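You operate a simulated robot arm through the tools that you are given. There is no shell and no other tool. Be economical: measure what you need, move in short steps, check, and stop when the job is done.

Carry out the task below with a simulated two-armed robot. There is one attempt and no reset: what you move stays moved.

TASK
Couple the W2 toilet with the grey link pipe; turn its water on.
Fine: the pipe waits on the rack on top of the pump stand; shut the steel bleed knob on its pipes first; pipe on, then its red LOW valve and blue valve open; nothing gets wet.

Only the result counts: the job must be done as asked and must still hold three seconds after the hand-in. Knocking over, shifting, dropping, spilling or breaking anything else fails it.

THE ROBOT
Two 7-joint arms with two-finger parallel grippers on one trunk, on a base that drives. Base frame: it is fixed to the floor where the robot stands at the start and does not move with it; the origin is under the middle of the robot, x ahead of it, y to its left, z up. Units: m, degrees, N and s.
The left shoulder is at the start at [0.194, 0.206, 1.004], the right one opposite. Places, roughly: W2 bleed knob [0.8, 0, 0.5]; W2 low valve [0.9, 0, 0.3]; W2 outlet coupling [0.9, 0, 0.6]; blue W2 valve [0.9, 0, 0.5]; blue link pipe, green link pipe, grey link pipe, w [-1.5, -1.5, 1]. Payload 4.4 kg a hand.
The tool frame of a hand sits at the grasp point between the pads (the TCP): z along the fingers, y along the line on which they close. The tips reach 0.023 m beyond it. The gripper opens to 0.094 m. The fingers are 0.038 m wide and 0.01 m thick; the gripper's body (0.054 by 0.096 m) begins 0.039 m behind the TCP.
Orientation is told as [roll, pitch, yaw] about the base's x, y, z axes, in that order, counted from this pose: with the fingers straight down and closing along the base's y, the tool's x points along the base's -x, its y along +y and its z along -z.

THE INTERFACE
- The arms move only by the tool move_arm. It takes "left_commands", "right_commands" or both (then of equal length, played together; a hand with none holds still); each is one flat list of numbers, 7 for each row, row after row: the gripper command, from -1 (fully open) to 1 (shut), values between in proportion, then the shift along the tool's x, y, z in m, then the turn, a rotation vector about the tool's x, y, z in rad. In form: [grip, dx, dy, dz, rx, ry, rz, grip, dx, dy, dz, rx, ry, rz, ...]. A call has 1 to 8 rows; each row is the pose to reach, as a shift and turn from the pose commanded when the call began, along the tool's axes at that moment. A row lasts 0.2 s, in which the tool goes at most 0.05 m and 8.6 degrees; a call with a longer step from one row to the next is refused whole, and so is a gripper value outside its range. A pose out of reach is approached as far as the arm can. The call stops where the force on the tool passes 40 N (or 10 N more than at its start, if that is more) or the arm is blocked; 0.2 s more then pass. The fingers move at their own pace (about 0.072 m/s each) and stop on an object; they squeeze with about 34 N. The grip force told is the motor's: it shows also when the fingers shut on nothing. Time passes only in rows, and 0.2 s behind the last, so rows that repeat a pose let the fingers close. The reply holds the time, the measured pose of the TCP, the force on the tool along the base axes, the opening and the grip force, in the units named above and with some noise, with the torque about the TCP (base axes, N m) and any sound that the robot's microphone picked up, and new pictures: "pictures" is both (left out), scene, wrist or none (wrist: the cameras of the hands that moved).
- Cameras (640 x 400 px; columns grow to the right, rows downward): "scene" is now at [0.3341, 0.0593, 1.1286]; the picture's right is [0.25, -0.97, 0.02], its down [-0.62, -0.18, -0.76] and it looks along [0.74, 0.18, -0.65] (base axes); focal length 219 px, centre (320, 200). "left" rides on the left gripper at [0.087, -0.016, -0.075] in its tool frame; the picture's right is [0.18, 0.98, 0.00], its down [-0.58, 0.11, -0.81] and it looks along [-0.79, 0.15, 0.59] (tool axes); focal length 243 px, centre (320, 200). "right" rides on the right gripper at [0.086, 0.016, -0.075] in its tool frame; the picture's right is [-0.18, 0.98, 0.00], its down [-0.58, -0.11, -0.81] and it looks along [-0.79, -0.15, 0.59] (tool axes); focal length 243 px, centre (320, 200). There is no depth. A picture from a camera that has moved, and an enlarged one, comes with that camera's place and axes in the base frame and with its lens. The place of the scene camera against the robot may be out by one fixed shift of up to 0.018 m in any direction.
- slide_trunk(by): slides the trunk up (or, below 0, down) by that many m; the arms and the scene camera ride with it, the base frame stays. It gives what a move gives, with no picture.
- roll_base(legs): drives the robot by 1 to 6 legs, each [ahead, left, turn to the left] in m, m and degrees, along the robot's own axes; the way and the turn of a leg run together, so that a leg with both is an arc; at most 1.5 m and 180 degrees a leg. The arms and the cameras ride along, it lands a little off, and it stops where it bumps. It gives what a move gives, and a new picture of the scene camera.
- head_to(pan, tilt): turns the head with the scene camera to pan (to the left, within 80 degrees either way) and tilt (down, from -29 to 69), counted from straight ahead of the robot. It gives what a move gives, and a new picture of the scene camera.
- inspect(camera, box): a new picture of the part [left, top, right, bottom] of that camera's present view, enlarged. It takes no simulated time.
- job_done(): hands the job in; it is judged then, once.

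Work in short steps. Places have to be worked out from the pictures, the camera data and where the tool is seen: move nearer, look again, correct. Check each grasp and each placing, and mend what went wrong. You have 120 turns and 260 pictures in all, those below and enlarged ones among them. Open the grippers and draw the arms clear of the work before you hand the job in, unless the task says otherwise; then end with one line.

The tools are called after "Request:" as a command line: name --argument value ..., lists and objects as JSON in quotes. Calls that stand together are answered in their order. move_arm: Moves the arms, as the interface text tells. Its arguments: {"type":"object","properties":{"left_commands":{"type":"array"},"right_commands":{"type":"array"},"pictures":{"type":"string","enum":["both","scene","wrist","none"]}},"required":[]} The other tools are called the same way: slide_trunk (by) slides the trunk up or down; roll_base (legs) drives the base; head_to (pan, tilt) turns the head that bears the scene camera; inspect (camera, box) takes an enlarged picture of a part of a camera's view; job_done () hands the job in.

At the start:

```text
time_s: 0.0
left_position: [0.5524, 0.2728, 0.9715]
left_orientation: [-0.8, -1.4, -0.2]
left_force: [0.6, 0.0, 0.4]
left_moment: [0.02, 0.0, -0.01]
left_finger_gap: 0.094
left_gripper_force: 0.0
right_position: [0.5765, -0.1375, 0.9118]
right_orientation: [-0.9, -1.4, -0.3]
right_force: [0.6, 0.2, -0.3]
right_moment: [0.0, 0.01, -0.04]
right_finger_gap: 0.0939
right_gripper_force: 0.0
trunk travel left (down, up): [-0.025, 0.363]
robot x, y, heading: [-0.0171, 0.0241, -0.1]
head pan, tilt: [14.7, 41.4]
```

scene: 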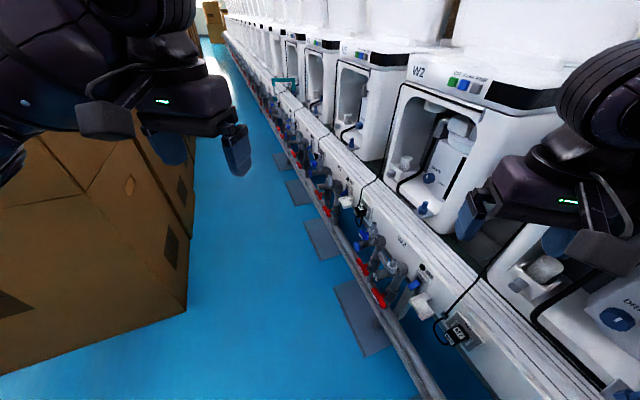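
right: 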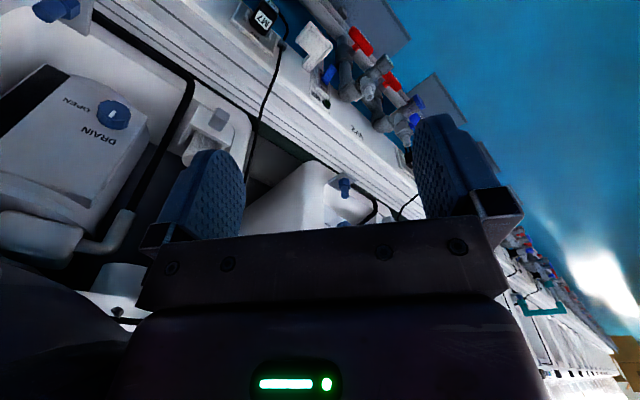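
left: 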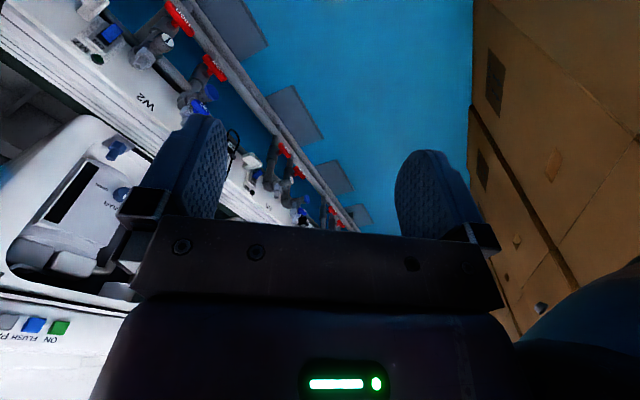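

The scene shows the W2 unit with its pipework on the bench's front edge. I look at the pipework enlarged first.

Request:
inspect --camera "scene" --box '[300, 180, 480, 330]'

Request:
inspect --camera "left" --box '[60, 0, 300, 180]'

Request:
head_to --pan 0 --tilt 50

```text
2.67 times, centred on (390, 255) of scene
camera zoom: at [0.3341, 0.0593, 1.1286], right [0.25, -0.97, 0.02], down [-0.62, -0.18, -0.76], along [0.74, 0.18, -0.65], focal length 584 px, centre (133, 53)
```

zoom: 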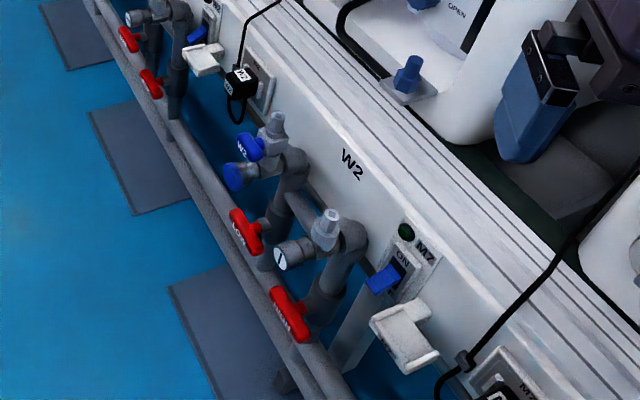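

```text
2.22 times, centred on (180, 90) of left
camera zoom: at [0.464, 0.2578, 1.0439], right [-0.18, 0.98, -0.02], down [0.56, 0.12, 0.82], along [0.81, 0.14, -0.57], focal length 539 px, centre (631, 444)
```

zoom: 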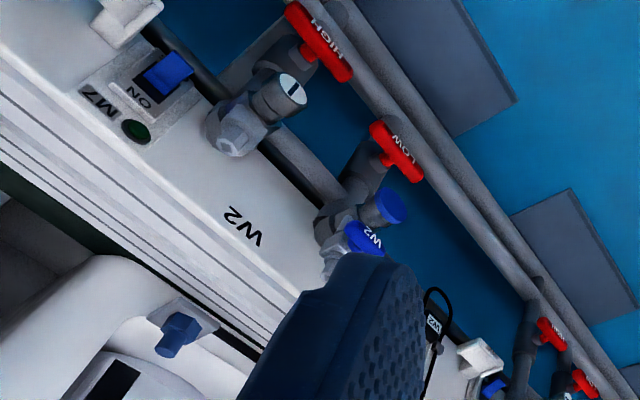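

```text
time_s: 0.8
left_position: [0.5535, 0.2744, 0.9694]
left_orientation: [-0.8, -1.3, -0.4]
left_force: [0.7, 0.2, -0.5]
left_moment: [0.01, -0.01, 0.01]
left_finger_gap: 0.0939
left_gripper_force: 0.0
right_position: [0.5778, -0.1374, 0.9098]
right_orientation: [-1.1, -1.1, -0.5]
right_force: [0.5, -0.1, -0.2]
right_moment: [0.01, 0.01, -0.02]
right_finger_gap: 0.094
right_gripper_force: 0.0
trunk travel left (down, up): [-0.025, 0.363]
robot x, y, heading: [-0.0172, 0.0245, -0.3]
head pan, tilt: [0.0, 50.0]
camera scene: at [0.3319, 0.0392, 1.1159], right [0.0, -1.0, 0.02], down [-0.75, -0.01, -0.66], along [0.66, -0.01, -0.75], focal length 219 px, centre (320, 200)
```

scene: 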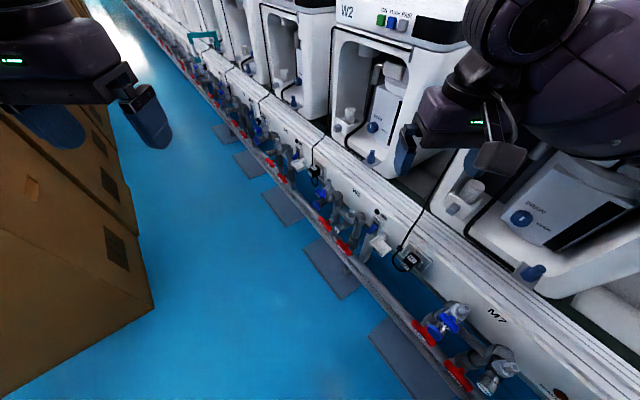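

The bench runs diagonally on the right side. Before driving I look around left and right to see the free space.

Request:
head_to --pan -78 --tilt 30

Request:
head_to --pan 78 --tilt 30

Request:
head_to --pan 25 --tilt 10

```text
time_s: 2.3
left_position: [0.5544, 0.2739, 0.9705]
left_orientation: [-1.0, -1.3, -0.3]
left_force: [-0.1, -0.1, -0.3]
left_moment: [-0.01, 0.0, 0.0]
left_finger_gap: 0.094
left_gripper_force: 0.0
right_position: [0.5778, -0.1368, 0.9095]
right_orientation: [-1.0, -1.3, -0.4]
right_force: [0.4, 0.6, -0.6]
right_moment: [-0.01, -0.01, -0.02]
right_finger_gap: 0.094
right_gripper_force: 0.0
trunk travel left (down, up): [-0.025, 0.363]
robot x, y, heading: [-0.0176, 0.0211, -0.1]
head pan, tilt: [-78.0, 30.0]
camera scene: at [0.2725, -0.0488, 1.1454], right [-0.98, -0.21, -0.02], down [-0.08, 0.48, -0.88], along [0.19, -0.85, -0.48], focal length 219 px, centre (320, 200)
```

scene: 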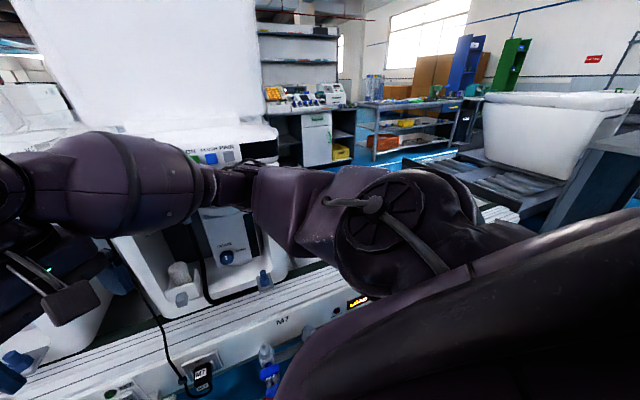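

```text
time_s: 4.7
left_position: [0.5545, 0.2728, 0.9695]
left_orientation: [-0.9, -1.3, -0.1]
left_force: [-1.2, -0.4, 0.7]
left_moment: [0.0, 0.02, -0.02]
left_finger_gap: 0.0941
left_gripper_force: 0.0
right_position: [0.5772, -0.1361, 0.9102]
right_orientation: [-1.0, -1.0, -0.3]
right_force: [-0.1, -1.0, 0.7]
right_moment: [-0.01, 0.0, 0.01]
right_finger_gap: 0.094
right_gripper_force: 0.1
trunk travel left (down, up): [-0.025, 0.363]
robot x, y, heading: [-0.0184, 0.0243, -0.2]
head pan, tilt: [78.0, 30.0]
camera scene: at [0.2736, 0.1282, 1.1427], right [0.98, -0.21, 0.02], down [-0.09, -0.5, -0.86], along [0.19, 0.84, -0.51], focal length 219 px, centre (320, 200)
```

scene: 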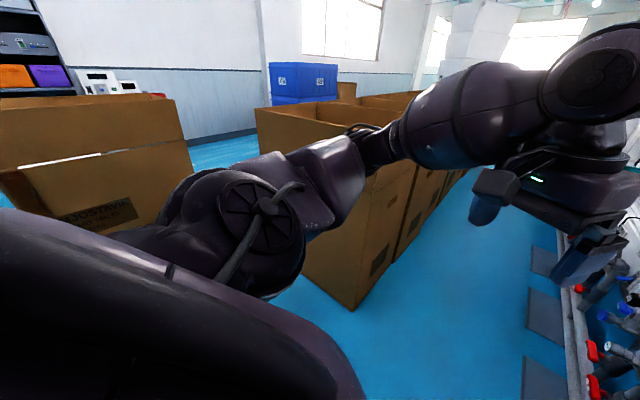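

```text
time_s: 5.9
left_position: [0.5545, 0.2736, 0.9692]
left_orientation: [-0.9, -1.2, -0.2]
left_force: [-0.3, 0.7, -0.1]
left_moment: [-0.05, -0.02, -0.03]
left_finger_gap: 0.0941
left_gripper_force: 0.0
right_position: [0.5779, -0.1351, 0.9092]
right_orientation: [-1.0, -1.1, -0.3]
right_force: [0.3, 0.6, 0.2]
right_moment: [0.01, 0.03, -0.04]
right_finger_gap: 0.0941
right_gripper_force: 0.1
trunk travel left (down, up): [-0.025, 0.363]
robot x, y, heading: [-0.0166, 0.0253, -0.0]
head pan, tilt: [25.0, 10.0]
camera scene: at [0.3384, 0.0796, 1.1771], right [0.42, -0.91, 0.02], down [-0.14, -0.09, -0.99], along [0.9, 0.41, -0.16], focal length 219 px, centre (320, 200)
```

scene: 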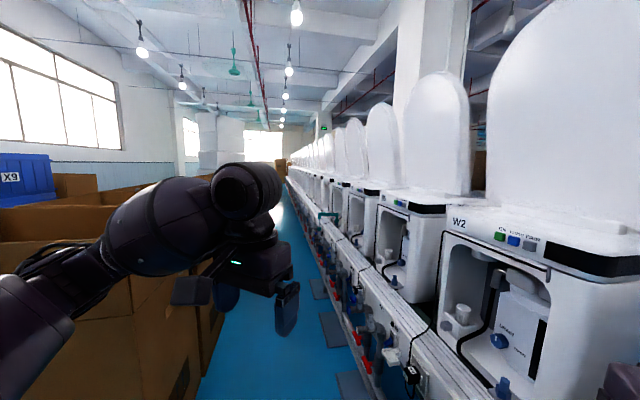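

Left side is open (boxes >1 m away), the toilets are close on the right. I back off from the bench a little and turn left to view the pump stand behind.

Request:
roll_base --legs '[[-0.15, 0.15, 0], [0, 0, 100]]'

Request:
head_to --pan 78 --tilt 20

```text
time_s: 12.1
left_position: [-0.4915, 0.72, 0.9604]
left_orientation: [0.0, 0.0, 98.8]
left_force: [0.3, 0.0, 0.9]
left_moment: [0.01, 0.0, 0.03]
left_finger_gap: 0.0939
left_gripper_force: 0.1
right_position: [-0.0909, 0.8059, 0.8941]
right_orientation: [0.0, 0.1, 98.8]
right_force: [-0.5, -0.7, 0.1]
right_moment: [0.0, 0.0, 0.02]
right_finger_gap: 0.094
right_gripper_force: 0.0
trunk travel left (down, up): [-0.025, 0.363]
robot x, y, heading: [-0.1648, 0.1764, 98.9]
head pan, tilt: [25.0, 10.0]
camera scene: at [-0.2606, 0.5427, 1.1699], right [0.83, 0.56, 0.0], down [0.1, -0.14, -0.98], along [-0.55, 0.82, -0.17], focal length 219 px, centre (320, 200)
```

scene: 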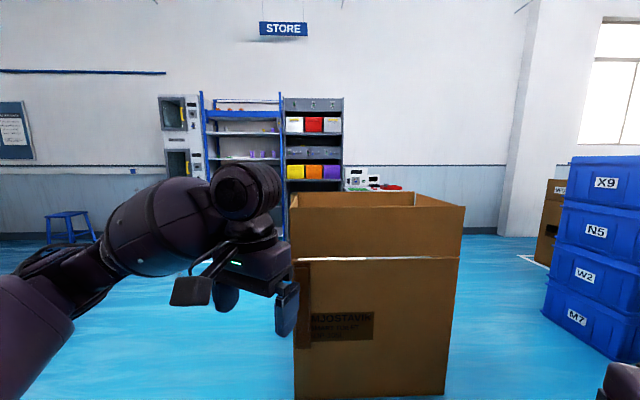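

```text
time_s: 13.3
left_position: [-0.4914, 0.7197, 0.9604]
left_orientation: [-0.1, 0.0, 98.9]
left_force: [-0.2, -1.1, 0.3]
left_moment: [-0.02, -0.02, 0.02]
left_finger_gap: 0.0937
left_gripper_force: 0.2
right_position: [-0.0919, 0.8051, 0.8952]
right_orientation: [-0.1, 0.1, 98.6]
right_force: [0.4, 0.1, -0.6]
right_moment: [0.04, -0.04, -0.01]
right_finger_gap: 0.0938
right_gripper_force: 0.0
trunk travel left (down, up): [-0.025, 0.363]
robot x, y, heading: [-0.1644, 0.1751, 99.0]
head pan, tilt: [78.0, 20.0]
camera scene: at [-0.3017, 0.4707, 1.1536], right [0.06, 1.0, 0.0], down [0.34, -0.02, -0.94], along [-0.94, 0.05, -0.34], focal length 219 px, centre (320, 200)
```

scene: 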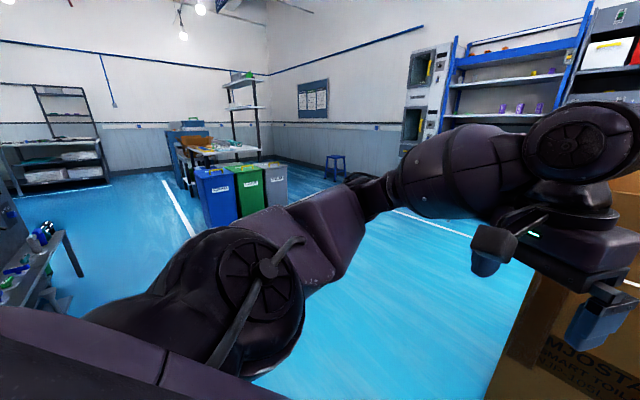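

The stand is at the left edge of the view. I turn further left and face it.

Request:
roll_base --legs '[[0, 0, 125]]'

Request:
head_to --pan 0 --tilt 20

```text
time_s: 19.0
left_position: [-0.4031, -0.4155, 0.9593]
left_orientation: [0.0, 0.0, -134.0]
left_force: [0.2, 0.1, 0.6]
left_moment: [-0.02, -0.02, 0.01]
left_finger_gap: 0.0939
left_gripper_force: 0.1
right_position: [-0.7126, -0.1493, 0.8943]
right_orientation: [0.0, 0.1, -134.3]
right_force: [0.4, -0.1, -0.6]
right_moment: [0.0, 0.01, 0.04]
right_finger_gap: 0.094
right_gripper_force: 0.0
trunk travel left (down, up): [-0.025, 0.363]
robot x, y, heading: [-0.1633, 0.1772, -133.8]
head pan, tilt: [78.0, 20.0]
camera scene: at [-0.3152, -0.111, 1.1536], right [-0.83, -0.56, 0.0], down [-0.19, 0.28, -0.94], along [0.52, -0.78, -0.34], focal length 219 px, centre (320, 200)
```

scene: 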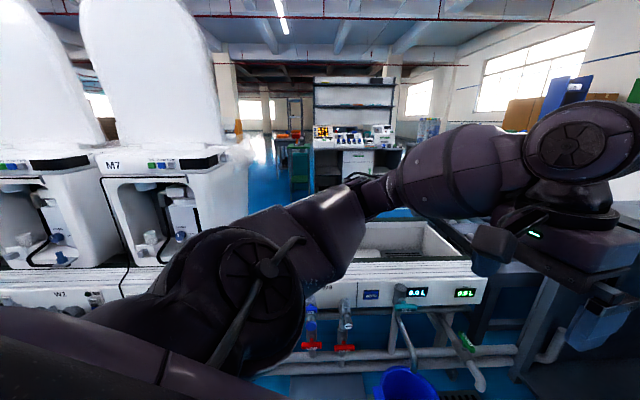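

```text
time_s: 20.5
left_position: [-0.403, -0.4155, 0.9604]
left_orientation: [0.0, 0.0, -134.1]
left_force: [-0.3, 0.0, -0.3]
left_moment: [-0.02, 0.01, -0.01]
left_finger_gap: 0.0938
left_gripper_force: 0.1
right_position: [-0.7125, -0.1478, 0.8947]
right_orientation: [-0.1, 0.0, -134.3]
right_force: [0.4, 0.2, 0.1]
right_moment: [-0.01, 0.0, 0.0]
right_finger_gap: 0.094
right_gripper_force: 0.0
trunk travel left (down, up): [-0.025, 0.363]
robot x, y, heading: [-0.1636, 0.173, -133.8]
head pan, tilt: [0.0, 20.0]
camera scene: at [-0.4319, -0.1006, 1.1536], right [-0.72, 0.7, 0.0], down [0.24, 0.25, -0.94], along [-0.65, -0.68, -0.34], focal length 219 px, centre (320, 200)
```

scene: 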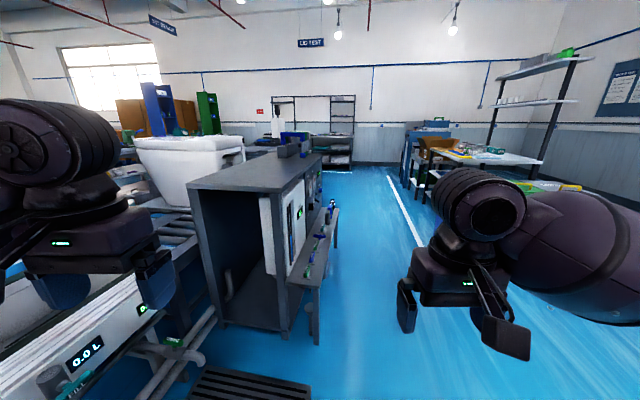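

The pump stand is ahead-left. I zoom on its top and front.

Request:
inspect --camera "scene" --box '[180, 110, 360, 222]'

Request:
inspect --camera "scene" --box '[260, 170, 360, 290]'

```text
3.56 times, centred on (270, 166) of scene
camera zoom: at [-0.4319, -0.1006, 1.1536], right [-0.72, 0.7, 0.0], down [0.24, 0.25, -0.94], along [-0.65, -0.68, -0.34], focal length 779 px, centre (498, 321)
```

zoom: 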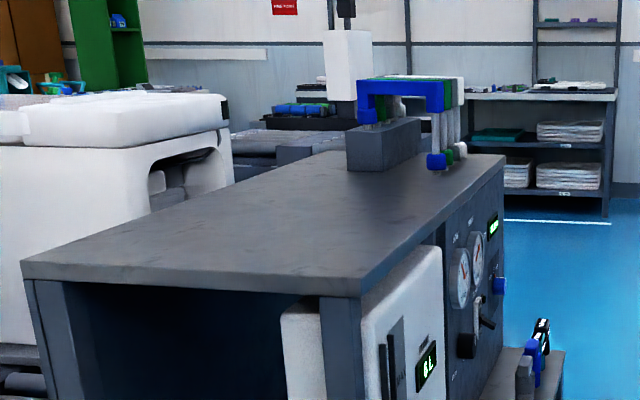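

```text
3.33 times, centred on (310, 230) of scene
camera zoom: at [-0.4319, -0.1006, 1.1536], right [-0.72, 0.7, 0.0], down [0.24, 0.25, -0.94], along [-0.65, -0.68, -0.34], focal length 731 px, centre (353, 100)
```

zoom: 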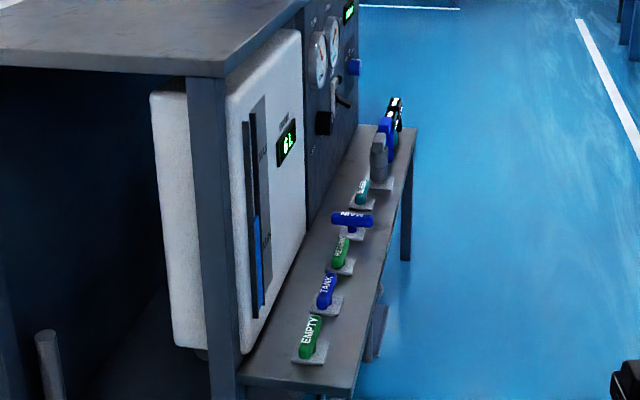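

Three ∩-shaped link pipes (blue, green, grey – grey farthest) sit on a rack at the far end of the stand top, at about (-1.55,-1.6,1.0). I move away from the stand to the aisle and drive along it.

Request:
roll_base --legs '[[-0.075, -0.454, 0], [0.95, -0.16, 0]]'

Request:
head_to --pan 15 --tilt 25

```text
time_s: 29.6
left_position: [-1.4497, -0.6301, 0.9609]
left_orientation: [-0.1, 0.1, -133.8]
left_force: [0.2, -0.3, 0.6]
left_moment: [0.02, 0.04, 0.0]
left_finger_gap: 0.0942
left_gripper_force: 0.0
right_position: [-1.7605, -0.3651, 0.8937]
right_orientation: [-0.1, 0.1, -133.8]
right_force: [0.3, -0.6, 0.3]
right_moment: [-0.02, -0.02, -0.04]
right_finger_gap: 0.0942
right_gripper_force: 0.1
trunk travel left (down, up): [-0.025, 0.363]
robot x, y, heading: [-1.2197, -0.0369, -133.9]
head pan, tilt: [0.0, 20.0]
camera scene: at [-1.4806, -0.3162, 1.1535], right [-0.72, 0.69, 0.0], down [0.24, 0.25, -0.94], along [-0.65, -0.68, -0.34], focal length 219 px, centre (320, 200)
```

scene: 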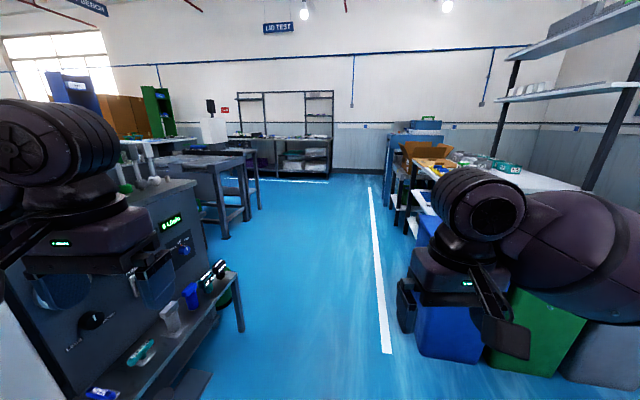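

```text
time_s: 30.4
left_position: [-1.4487, -0.6307, 0.9594]
left_orientation: [0.0, 0.0, -133.7]
left_force: [0.1, -0.9, 0.0]
left_moment: [-0.02, 0.01, 0.0]
left_finger_gap: 0.0939
left_gripper_force: 0.0
right_position: [-1.7617, -0.3651, 0.895]
right_orientation: [0.0, 0.0, -133.8]
right_force: [0.0, 0.4, 0.1]
right_moment: [-0.01, 0.02, -0.01]
right_finger_gap: 0.0939
right_gripper_force: 0.0
trunk travel left (down, up): [-0.025, 0.363]
robot x, y, heading: [-1.2127, -0.0392, -133.6]
head pan, tilt: [15.0, 25.0]
camera scene: at [-1.4604, -0.3295, 1.1455], right [-0.88, 0.48, 0.0], down [0.2, 0.37, -0.91], along [-0.44, -0.79, -0.42], focal length 219 px, centre (320, 200)
```

scene: 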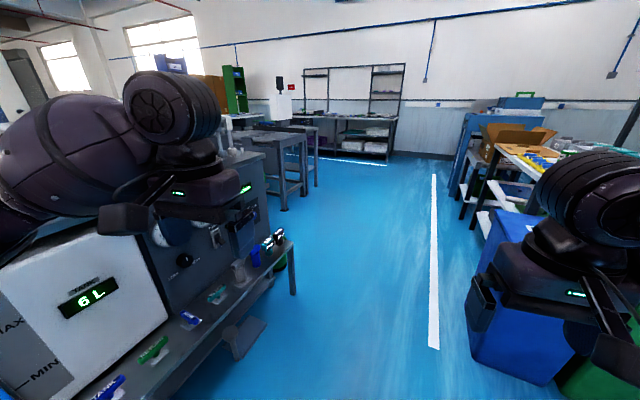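

I raise the trunk for clearance, drive on alongside the rack and turn to face it.

Request:
slide_trunk --by 0.2

Request:
roll_base --legs '[[1.094, -0.132, 0], [0, 0, 80.5]]'

Request:
head_to --pan 0 --tilt 35

```text
time_s: 32.5
left_position: [-1.4507, -0.6304, 1.1601]
left_orientation: [-0.1, 0.1, -133.8]
left_force: [0.8, -0.5, -0.1]
left_moment: [0.01, 0.01, 0.0]
left_finger_gap: 0.094
left_gripper_force: 0.0
right_position: [-1.7609, -0.3654, 1.093]
right_orientation: [-0.1, 0.2, -133.8]
right_force: [-0.4, 0.0, -0.2]
right_moment: [0.0, 0.02, 0.01]
right_finger_gap: 0.094
right_gripper_force: 0.0
trunk travel left (down, up): [-0.225, 0.163]
robot x, y, heading: [-1.2147, -0.0372, -133.6]
head pan, tilt: [15.0, 25.0]
```

```text
time_s: 41.6
left_position: [-1.5187, -1.0645, 1.161]
left_orientation: [0.0, 0.0, -53.6]
left_force: [-0.2, 1.6, -0.4]
left_moment: [-0.01, 0.01, 0.0]
left_finger_gap: 0.094
left_gripper_force: 0.1
right_position: [-1.8335, -1.3266, 1.0954]
right_orientation: [-0.1, 0.1, -53.7]
right_force: [-0.5, 0.3, -0.1]
right_moment: [0.01, 0.02, 0.01]
right_finger_gap: 0.0939
right_gripper_force: 0.0
trunk travel left (down, up): [-0.225, 0.163]
robot x, y, heading: [-2.0647, -0.732, -53.5]
head pan, tilt: [15.0, 25.0]
camera scene: at [-1.9232, -0.8754, 1.3844], right [-0.62, -0.78, 0.0], down [-0.33, 0.26, -0.91], along [0.71, -0.57, -0.42], focal length 219 px, centre (320, 200)
```

scene: 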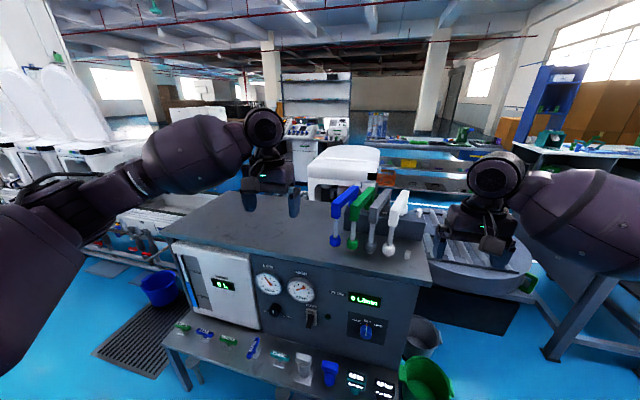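

```text
time_s: 42.4
left_position: [-1.5191, -1.0665, 1.1612]
left_orientation: [0.1, 0.1, -53.6]
left_force: [-0.2, -1.0, -0.4]
left_moment: [0.01, 0.0, -0.02]
left_finger_gap: 0.094
left_gripper_force: 0.0
right_position: [-1.8347, -1.3275, 1.0946]
right_orientation: [-0.2, 0.1, -53.7]
right_force: [1.1, -0.1, 0.2]
right_moment: [-0.03, 0.0, -0.01]
right_finger_gap: 0.094
right_gripper_force: 0.2
trunk travel left (down, up): [-0.225, 0.163]
robot x, y, heading: [-2.0615, -0.7337, -53.7]
head pan, tilt: [0.0, 35.0]
camera scene: at [-1.9435, -0.8892, 1.3687], right [-0.8, -0.59, 0.0], down [-0.34, 0.46, -0.82], along [0.49, -0.66, -0.57], focal length 219 px, centre (320, 200)
```

scene: 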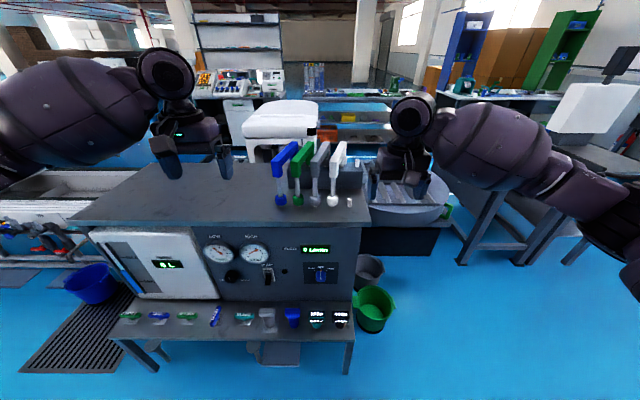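

There are four pipes: blue, green, grey (third), white. I zoom in.

Request:
inspect --camera "scene" --box '[250, 120, 378, 220]'

Request:
inspect --camera "right" --box '[0, 0, 640, 400]'

Request:
inspect --camera "left" --box '[0, 0, 640, 400]'

```text
4.00 times, centred on (314, 170) of scene
camera zoom: at [-1.9435, -0.8892, 1.3687], right [-0.8, -0.59, 0.0], down [-0.34, 0.46, -0.82], along [0.49, -0.66, -0.57], focal length 877 px, centre (344, 320)
```

zoom: 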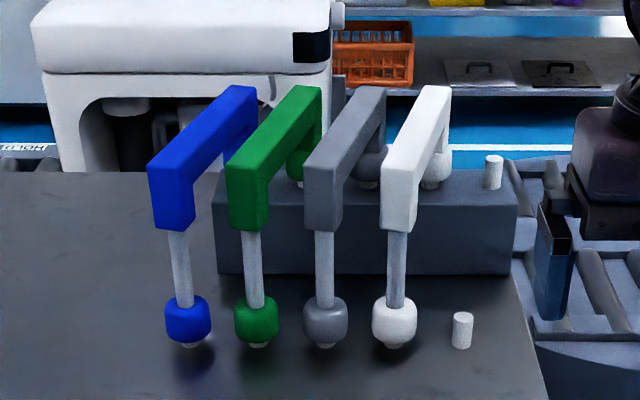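

```text
1.00 times, centred on (320, 200) of right (not enlarged: the box is as wide or as high as the picture)
camera zoom: at [-1.8717, -1.2478, 1.1708], right [0.9, 0.43, 0.0], down [0.26, -0.53, 0.81], along [0.35, -0.73, -0.59], focal length 243 px, centre (320, 200)
```

zoom: 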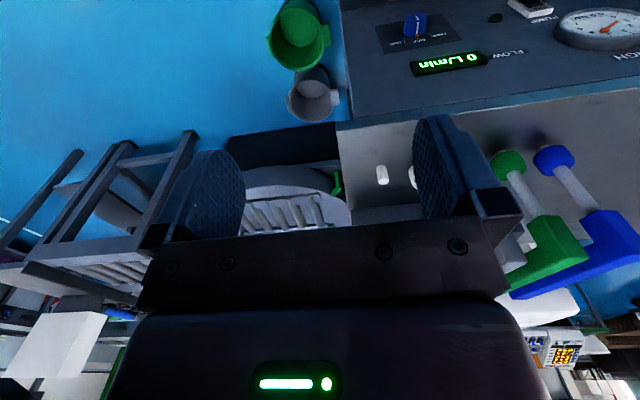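

```text
1.00 times, centred on (320, 200) of left (not enlarged: the box is as wide or as high as the picture)
camera zoom: at [-1.5838, -1.0053, 1.235], right [0.68, 0.73, 0.0], down [0.43, -0.4, 0.81], along [0.59, -0.55, -0.59], focal length 243 px, centre (320, 200)
```

zoom: 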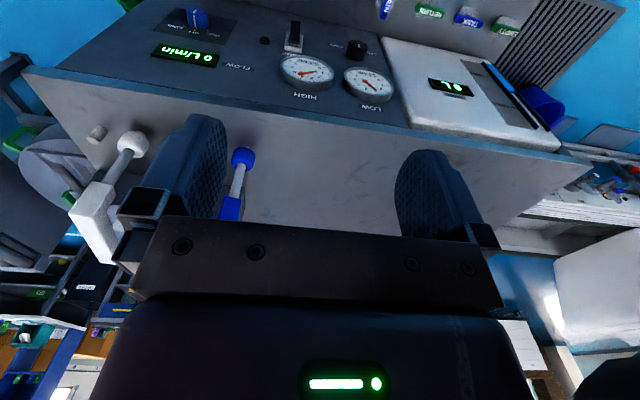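

The grey pipe (third) spans front-to-back: its front foot sits on a peg on the top, its rear foot on a peg on the block. I shift right so that it lies in front of the left hand.

Request:
roll_base --legs '[[0.08, -0.27, 0]]'

Request:
head_to --pan 18 --tilt 40

Request:
inspect --camera "left" --box '[0, 0, 640, 400]'

```text
time_s: 45.3
left_position: [-1.691, -1.2938, 1.1603]
left_orientation: [0.0, 0.0, -53.9]
left_force: [0.0, -0.8, -0.1]
left_moment: [-0.01, -0.03, -0.02]
left_finger_gap: 0.0939
left_gripper_force: 0.2
right_position: [-2.0061, -1.5533, 1.0949]
right_orientation: [-0.1, 0.1, -53.9]
right_force: [-0.2, 0.1, 0.3]
right_moment: [-0.02, 0.01, 0.01]
right_finger_gap: 0.0938
right_gripper_force: 0.1
trunk travel left (down, up): [-0.225, 0.163]
robot x, y, heading: [-2.2291, -0.9587, -53.6]
head pan, tilt: [0.0, 35.0]
camera scene: at [-2.1139, -1.1153, 1.3687], right [-0.81, -0.59, 0.0], down [-0.34, 0.46, -0.82], along [0.48, -0.66, -0.57], focal length 219 px, centre (320, 200)
```

scene: 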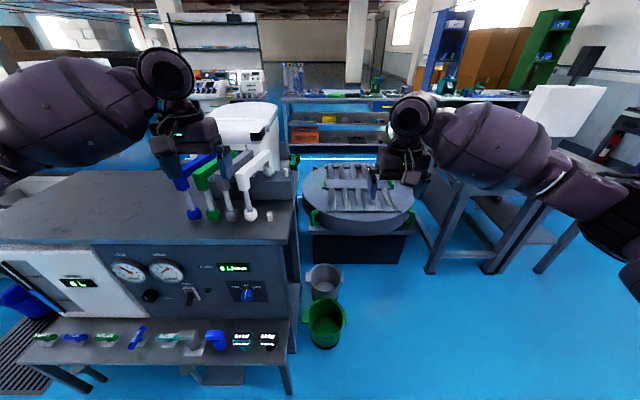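

```text
time_s: 46.1
left_position: [-1.6908, -1.2926, 1.1597]
left_orientation: [0.0, 0.0, -53.8]
left_force: [-0.4, 0.3, 0.3]
left_moment: [0.0, 0.01, 0.0]
left_finger_gap: 0.0938
left_gripper_force: 0.1
right_position: [-2.0053, -1.5527, 1.0941]
right_orientation: [-0.2, 0.1, -54.0]
right_force: [-0.6, 0.6, 0.1]
right_moment: [0.0, 0.0, -0.05]
right_finger_gap: 0.0941
right_gripper_force: 0.1
trunk travel left (down, up): [-0.225, 0.163]
robot x, y, heading: [-2.2266, -0.9588, -53.7]
head pan, tilt: [18.0, 40.0]
camera scene: at [-2.0968, -1.0938, 1.3612], right [-0.59, -0.81, 0.0], down [-0.52, 0.38, -0.77], along [0.62, -0.45, -0.64], focal length 219 px, centre (320, 200)
```

scene: 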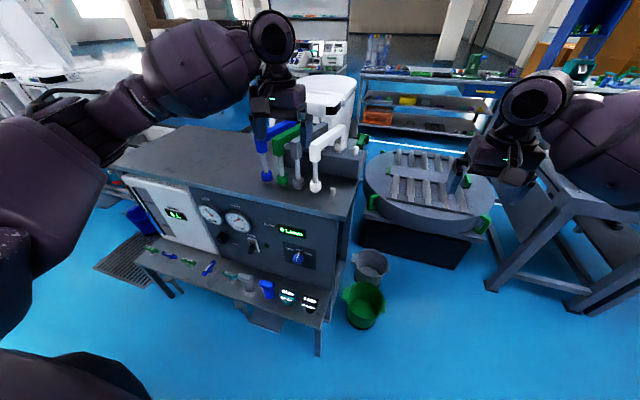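

```text
1.00 times, centred on (320, 200) of left (not enlarged: the box is as wide or as high as the picture)
camera zoom: at [-1.7543, -1.2323, 1.235], right [0.68, 0.73, 0.0], down [0.43, -0.41, 0.81], along [0.59, -0.55, -0.59], focal length 243 px, centre (320, 200)
```

zoom: 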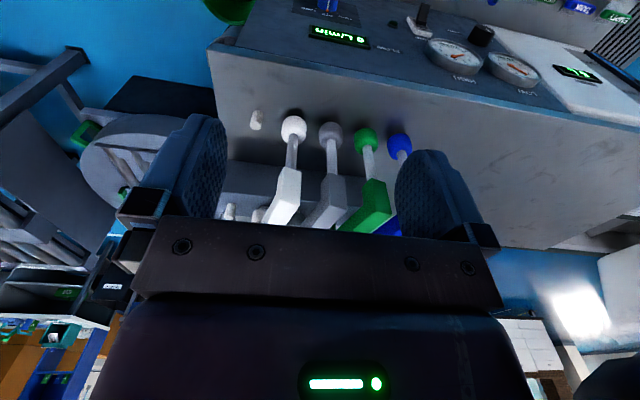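

Left camera puts the grey front foot at about 0.147 ahead and 0.046 left of the left TCP. I move the left hand forward/left above the pipe, still clear in height.

Request:
move_arm --left_commands '[-1, -0.04, 0.015, 0, 0, 0, 0, -1, -0.08, 0.03, 0, 0, 0, 0, -1, -0.12, 0.045, 0, 0, 0, 0, -1, -0.12, 0.045, 0, 0, 0, 0]'

```text
time_s: 47.1
left_position: [-1.5827, -1.3648, 1.1615]
left_orientation: [0.0, -0.1, -53.8]
left_force: [-0.6, 1.0, 0.2]
left_moment: [-0.04, 0.02, -0.01]
left_finger_gap: 0.0942
left_gripper_force: 0.0
right_position: [-2.006, -1.5522, 1.0943]
right_orientation: [-0.1, -0.1, -54.0]
right_force: [0.6, -0.6, 0.5]
right_moment: [0.0, 0.01, 0.05]
right_finger_gap: 0.0939
right_gripper_force: 0.1
trunk travel left (down, up): [-0.225, 0.163]
robot x, y, heading: [-2.232, -0.9639, -53.6]
head pan, tilt: [18.0, 40.0]
camera scene: at [-2.0971, -1.0931, 1.3614], right [-0.58, -0.81, 0.0], down [-0.52, 0.38, -0.77], along [0.62, -0.45, -0.64], focal length 219 px, centre (320, 200)
camera left: at [-1.6462, -1.3034, 1.2353], right [0.68, 0.73, 0.0], down [0.43, -0.4, 0.81], along [0.59, -0.55, -0.59], focal length 243 px, centre (320, 200)
```

scene: 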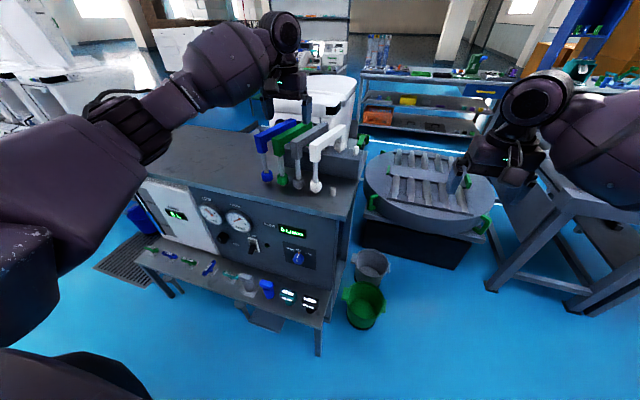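
left: 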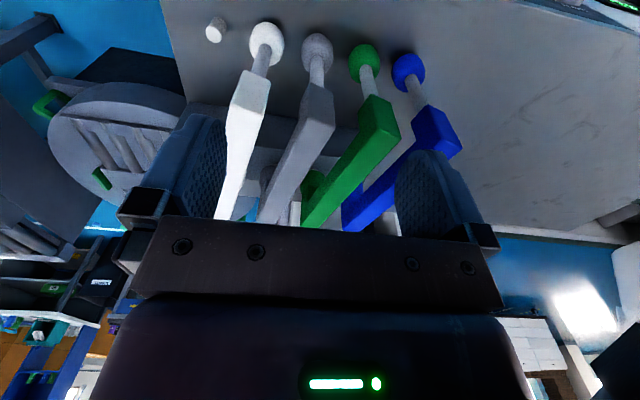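

The pads now straddle around the grey/green bars from above. I zoom in the left camera to get the bar's edges precisely.

Request:
inspect --camera "left" --box '[200, 10, 480, 240]'

```text
1.74 times, centred on (340, 125) of left
camera zoom: at [-1.6462, -1.3034, 1.2353], right [0.68, 0.73, 0.0], down [0.43, -0.4, 0.81], along [0.59, -0.55, -0.59], focal length 422 px, centre (285, 330)
```

zoom: 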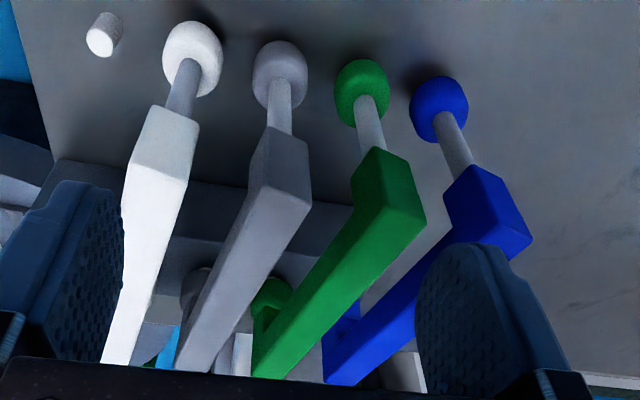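

The bars are skewed about -11° relative to my heading; bar top z≈1.073, width ≈0.03, pitch ≈0.055, near end at (-1.561,-1.385). I go over the middle, yaw to match and narrow the opening.

Request:
move_arm --left_commands '[-0.2, -0.045, -0.005, 0, 0, 0, 0.1, -0.2, -0.085, -0.012, 0, 0, 0, 0.192, -0.2, -0.085, -0.012, 0, 0, 0, 0.192]' --pictures "none"

Request:
inspect --camera "left" --box '[160, 20, 480, 240]'

Request:
inspect --camera "scene" --box '[220, 60, 380, 200]'

```text
time_s: 47.9
left_position: [-1.5403, -1.437, 1.1618]
left_orientation: [0.0, 0.0, -64.8]
left_force: [-1.2, -0.5, 0.4]
left_moment: [0.0, -0.04, -0.02]
left_finger_gap: 0.0562
left_gripper_force: 0.1
right_position: [-2.004, -1.5532, 1.0953]
right_orientation: [-0.1, 0.1, -53.9]
right_force: [0.2, 1.0, 0.7]
right_moment: [-0.01, 0.04, 0.0]
right_finger_gap: 0.0939
right_gripper_force: 0.0
trunk travel left (down, up): [-0.225, 0.163]
robot x, y, heading: [-2.2272, -0.9583, -53.9]
head pan, tilt: [18.0, 40.0]
```

```text
1.82 times, centred on (320, 130) of left
camera zoom: at [-1.5924, -1.3664, 1.2363], right [0.81, 0.58, 0.0], down [0.35, -0.48, 0.81], along [0.47, -0.65, -0.59], focal length 441 px, centre (320, 327)
```

zoom: 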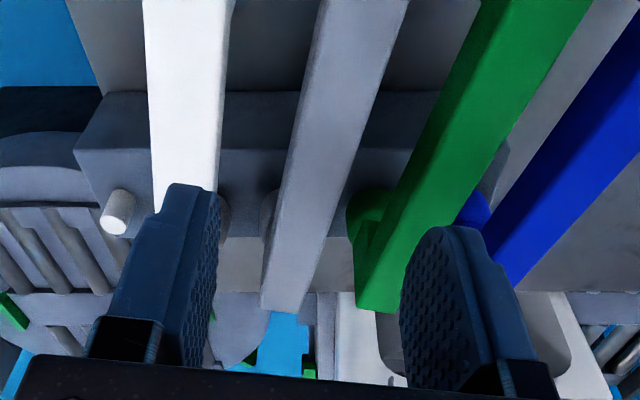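

```text
2.86 times, centred on (300, 130) of scene
camera zoom: at [-2.0964, -1.0931, 1.3612], right [-0.58, -0.81, 0.0], down [-0.52, 0.38, -0.77], along [0.62, -0.45, -0.64], focal length 626 px, centre (377, 400)
```

zoom: 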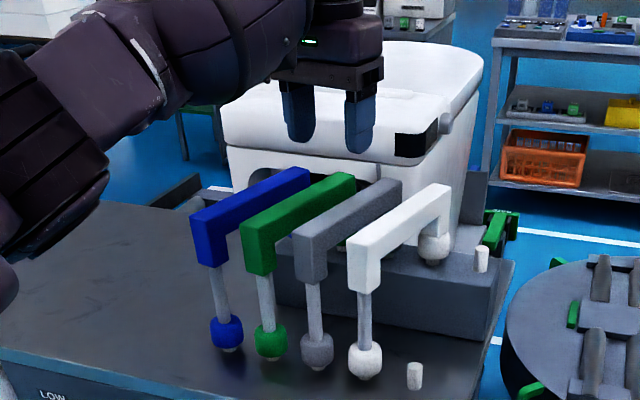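

Bar axis comes out at about -66.5°, centre (-1.526,-1.464). I shift 0.028 ahead, 3 mm left, narrow to 0.05 and descend partway to check.

Request:
move_arm --left_commands '[-0.064, -0.028, 0.003, 0, 0, 0, 0.026, -0.064, -0.028, 0.003, 0.03, 0, 0, 0.026, -0.064, -0.028, 0.003, 0.055, 0, 0, 0.026, -0.064, -0.028, 0.003, 0.055, 0, 0, 0.026]' --pictures "none"

Request:
inspect --camera "left" --box '[160, 20, 480, 240]'

Request:
inspect --camera "scene" --box '[220, 60, 380, 200]'

```text
time_s: 48.9
left_position: [-1.5259, -1.4621, 1.1063]
left_orientation: [0.0, 0.0, -66.3]
left_force: [-0.2, -0.1, 0.7]
left_moment: [0.0, 0.01, 0.02]
left_finger_gap: 0.0499
left_gripper_force: 0.0
right_position: [-2.0063, -1.5525, 1.0938]
right_orientation: [-0.1, 0.1, -53.9]
right_force: [0.3, 0.3, -0.4]
right_moment: [-0.02, 0.01, 0.0]
right_finger_gap: 0.0938
right_gripper_force: 0.1
trunk travel left (down, up): [-0.225, 0.163]
robot x, y, heading: [-2.2332, -0.9596, -53.7]
head pan, tilt: [18.0, 40.0]
```

```text
1.82 times, centred on (320, 130) of left
camera zoom: at [-1.5752, -1.3895, 1.181], right [0.83, 0.56, 0.0], down [0.33, -0.49, 0.81], along [0.45, -0.67, -0.59], focal length 441 px, centre (320, 327)
```

zoom: 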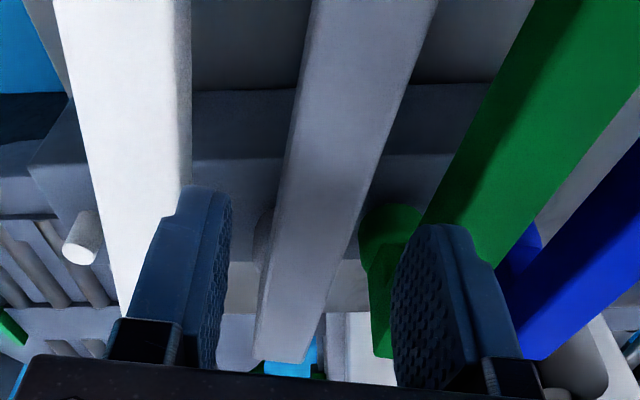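

```text
2.86 times, centred on (300, 130) of scene
camera zoom: at [-2.0968, -1.0933, 1.3613], right [-0.58, -0.81, 0.0], down [-0.52, 0.38, -0.77], along [0.62, -0.45, -0.64], focal length 626 px, centre (377, 400)
```

zoom: 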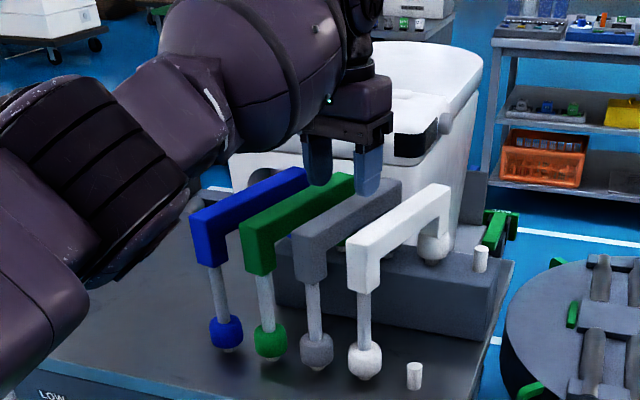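

Alignment is good (bar centre under the TCP). I descend to z≈1.05 and close.

Request:
move_arm --left_commands '[-0.064, 0, 0, 0.028, 0, 0, 0.025, -0.064, 0, 0, 0.056, 0, 0, 0.025, 1, 0, 0, 0.056, 0, 0, 0.025, 1, 0, 0, 0.056, 0, 0, 0.025, 1, 0, 0, 0.056, 0, 0, 0.025]'

```text
time_s: 50.1
left_position: [-1.5269, -1.4615, 1.0472]
left_orientation: [0.0, 0.0, -67.7]
left_force: [-0.1, -0.8, 0.4]
left_moment: [0.03, 0.0, 0.06]
left_finger_gap: 0.0261
left_gripper_force: 33.8
right_position: [-2.0047, -1.5533, 1.0948]
right_orientation: [-0.1, 0.2, -53.9]
right_force: [0.1, 0.2, -0.4]
right_moment: [-0.01, -0.01, -0.01]
right_finger_gap: 0.094
right_gripper_force: 0.1
trunk travel left (down, up): [-0.225, 0.163]
robot x, y, heading: [-2.2295, -0.9596, -54.1]
head pan, tilt: [18.0, 40.0]
camera scene: at [-2.0967, -1.0939, 1.3611], right [-0.58, -0.81, 0.0], down [-0.52, 0.38, -0.77], along [0.62, -0.45, -0.64], focal length 219 px, centre (320, 200)
camera left: at [-1.575, -1.3878, 1.1222], right [0.84, 0.54, 0.0], down [0.32, -0.5, 0.81], along [0.44, -0.68, -0.59], focal length 243 px, centre (320, 200)
```

scene: 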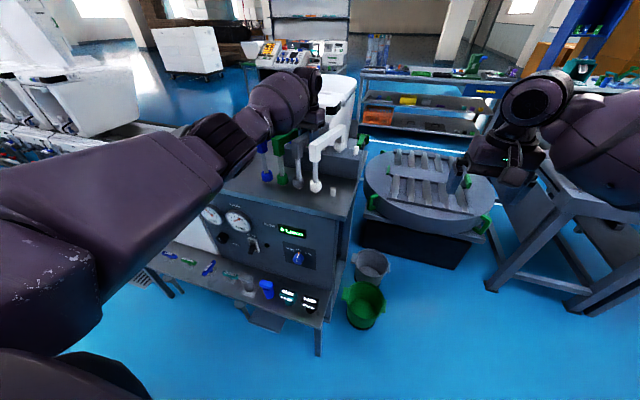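
left: 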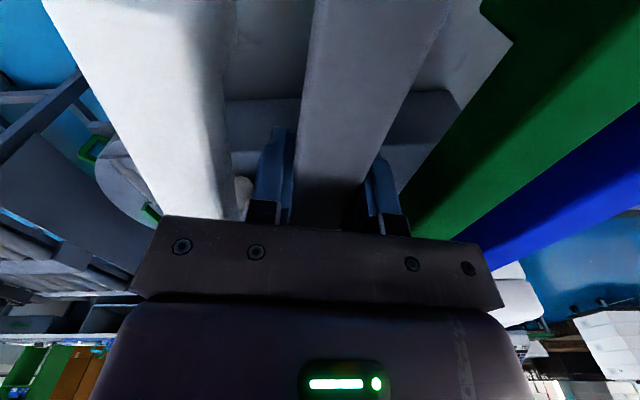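

The grey bar is gripped (gap 0.026, 34 N). I lift straight up slowly.

Request:
move_arm --left_commands '[1, 0, 0, -0.015, 0, 0, 0, 1, 0, 0, -0.03, 0, 0, 0, 1, 0, 0, -0.06, 0, 0, 0, 1, 0, 0, -0.1, 0, 0, 0, 1, 0, 0, -0.14, 0, 0, 0, 1, 0, 0, -0.14, 0, 0, 0]'

```text
time_s: 51.5
left_position: [-1.5269, -1.4656, 1.1885]
left_orientation: [0.0, 0.1, -67.8]
left_force: [0.5, 0.0, -2.4]
left_moment: [0.0, 0.01, 0.0]
left_finger_gap: 0.0263
left_gripper_force: 34.1
right_position: [-2.0032, -1.5539, 1.0931]
right_orientation: [-0.1, 0.3, -54.0]
right_force: [0.0, 0.3, -0.5]
right_moment: [0.04, 0.01, 0.01]
right_finger_gap: 0.094
right_gripper_force: 0.1
trunk travel left (down, up): [-0.225, 0.163]
robot x, y, heading: [-2.2303, -0.959, -53.8]
head pan, tilt: [18.0, 40.0]
camera scene: at [-2.0957, -1.0945, 1.3608], right [-0.58, -0.81, 0.0], down [-0.52, 0.38, -0.77], along [0.62, -0.45, -0.64], focal length 219 px, centre (320, 200)
camera left: at [-1.5752, -1.3905, 1.2629], right [0.84, 0.54, 0.0], down [0.32, -0.5, 0.8], along [0.44, -0.68, -0.59], focal length 243 px, centre (320, 200)
```

scene: 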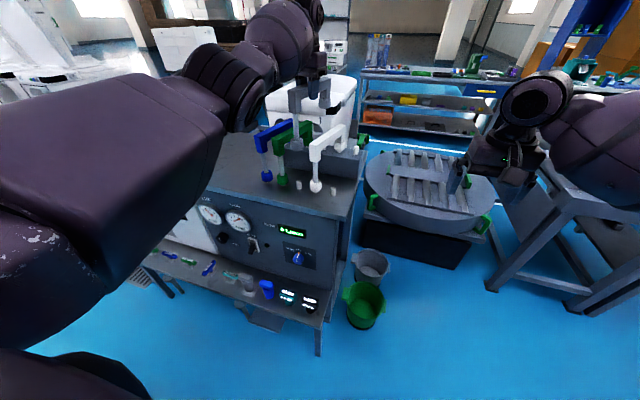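
left: 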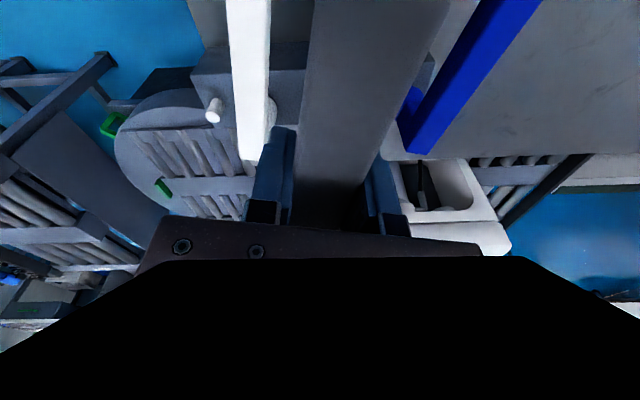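

Pipe is free of the pegs; neighbours undisturbed. I raise a little more and draw the hand back toward the robot.

Request:
move_arm --left_commands '[1, 0.0, 0, -0.04, 0, 0, 0, 1, 0.045, 0, -0.05, 0, 0, 0, 1, 0.09, 0, -0.05, 0, 0, 0, 1, 0.13, 0, -0.05, 0, 0, 0, 1, 0.17, 0, -0.05, 0, 0, 0, 1, 0.2, 0, -0.05, 0, 0, -0.12, 1, 0.2, 0, -0.05, 0, 0, -0.23, 1, 0.2, 0, -0.05, 0, 0, -0.23]'

Request:
inspect --camera "scene" --box '[140, 20, 400, 200]'

```text
time_s: 53.3
left_position: [-1.4871, -1.4013, 1.288]
left_orientation: [0.0, 0.0, -54.4]
left_force: [0.0, 0.5, -1.5]
left_moment: [0.01, 0.03, 0.05]
left_finger_gap: 0.026
left_gripper_force: 33.2
left hand out of reach, approached as far as the arm can: row 2, 3, 4, 5, 6, 7, 8
right_position: [-2.0049, -1.5529, 1.0939]
right_orientation: [-0.1, 0.1, -53.9]
right_force: [0.7, -0.1, 0.0]
right_moment: [-0.05, -0.02, -0.02]
right_finger_gap: 0.0941
right_gripper_force: 0.0
trunk travel left (down, up): [-0.225, 0.163]
robot x, y, heading: [-2.231, -0.9578, -53.9]
head pan, tilt: [18.0, 40.0]
camera scene: at [-2.0964, -1.0935, 1.3612], right [-0.58, -0.81, 0.0], down [-0.52, 0.38, -0.77], along [0.62, -0.45, -0.64], focal length 219 px, centre (320, 200)
camera left: at [-1.5516, -1.34, 1.3627], right [0.69, 0.72, 0.0], down [0.43, -0.41, 0.81], along [0.58, -0.56, -0.59], focal length 243 px, centre (320, 200)
```

scene: 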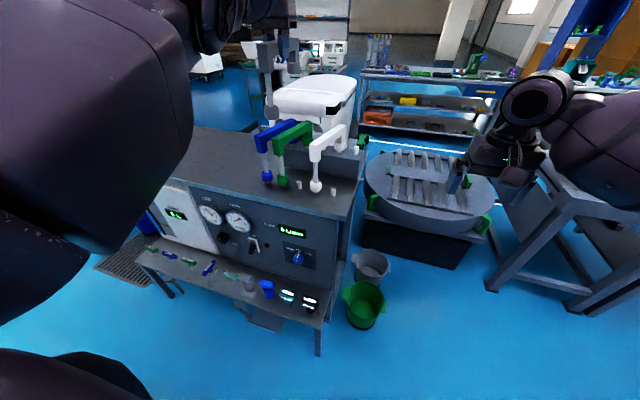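
left: 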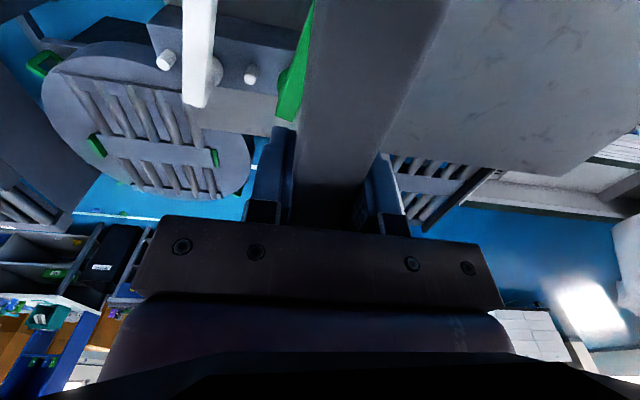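

```text
2.22 times, centred on (270, 110) of scene
camera zoom: at [-2.0964, -1.0935, 1.3612], right [-0.58, -0.81, 0.0], down [-0.52, 0.38, -0.77], along [0.62, -0.45, -0.64], focal length 487 px, centre (431, 400)
```

zoom: 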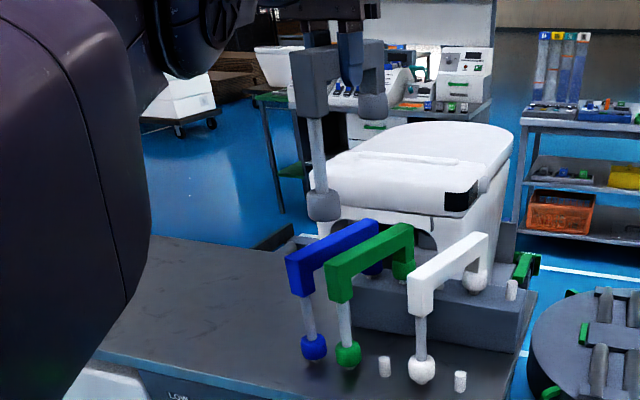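

The arm hit its reach limit when high and close. I bring it down slightly and back, watching the reading.

Request:
move_arm --left_commands '[1, 0.03, 0, 0.02, 0, 0, 0, 1, 0.06, 0, 0.04, 0, 0, 0, 1, 0.06, 0, 0.04, 0, 0, 0]' --pictures "scene"

```text
time_s: 54.1
left_position: [-1.4775, -1.3994, 1.2674]
left_orientation: [0.0, 0.0, -54.6]
left_force: [-0.1, 0.7, -2.9]
left_moment: [-0.02, 0.01, 0.03]
left_finger_gap: 0.0261
left_gripper_force: 34.4
left hand out of reach, approached as far as the arm can: row 1, 2, 3
right_position: [-2.0054, -1.5537, 1.0941]
right_orientation: [-0.1, 0.1, -53.8]
right_force: [0.0, -0.5, -0.7]
right_moment: [-0.01, 0.03, 0.03]
right_finger_gap: 0.0939
right_gripper_force: 0.1
trunk travel left (down, up): [-0.225, 0.163]
robot x, y, heading: [-2.2279, -0.9558, -53.8]
head pan, tilt: [18.0, 40.0]
camera scene: at [-2.0967, -1.0937, 1.3612], right [-0.58, -0.81, 0.0], down [-0.52, 0.38, -0.77], along [0.62, -0.45, -0.64], focal length 219 px, centre (320, 200)
```

scene: 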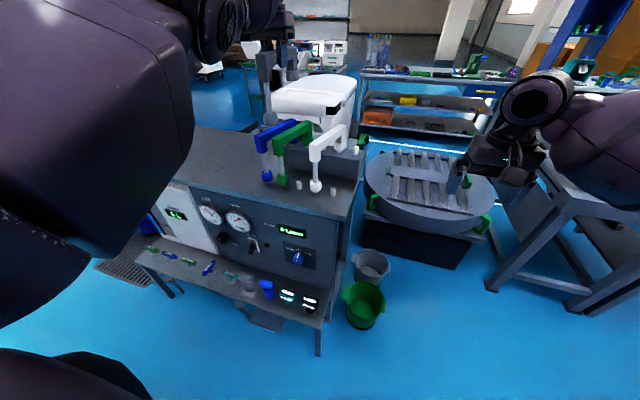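

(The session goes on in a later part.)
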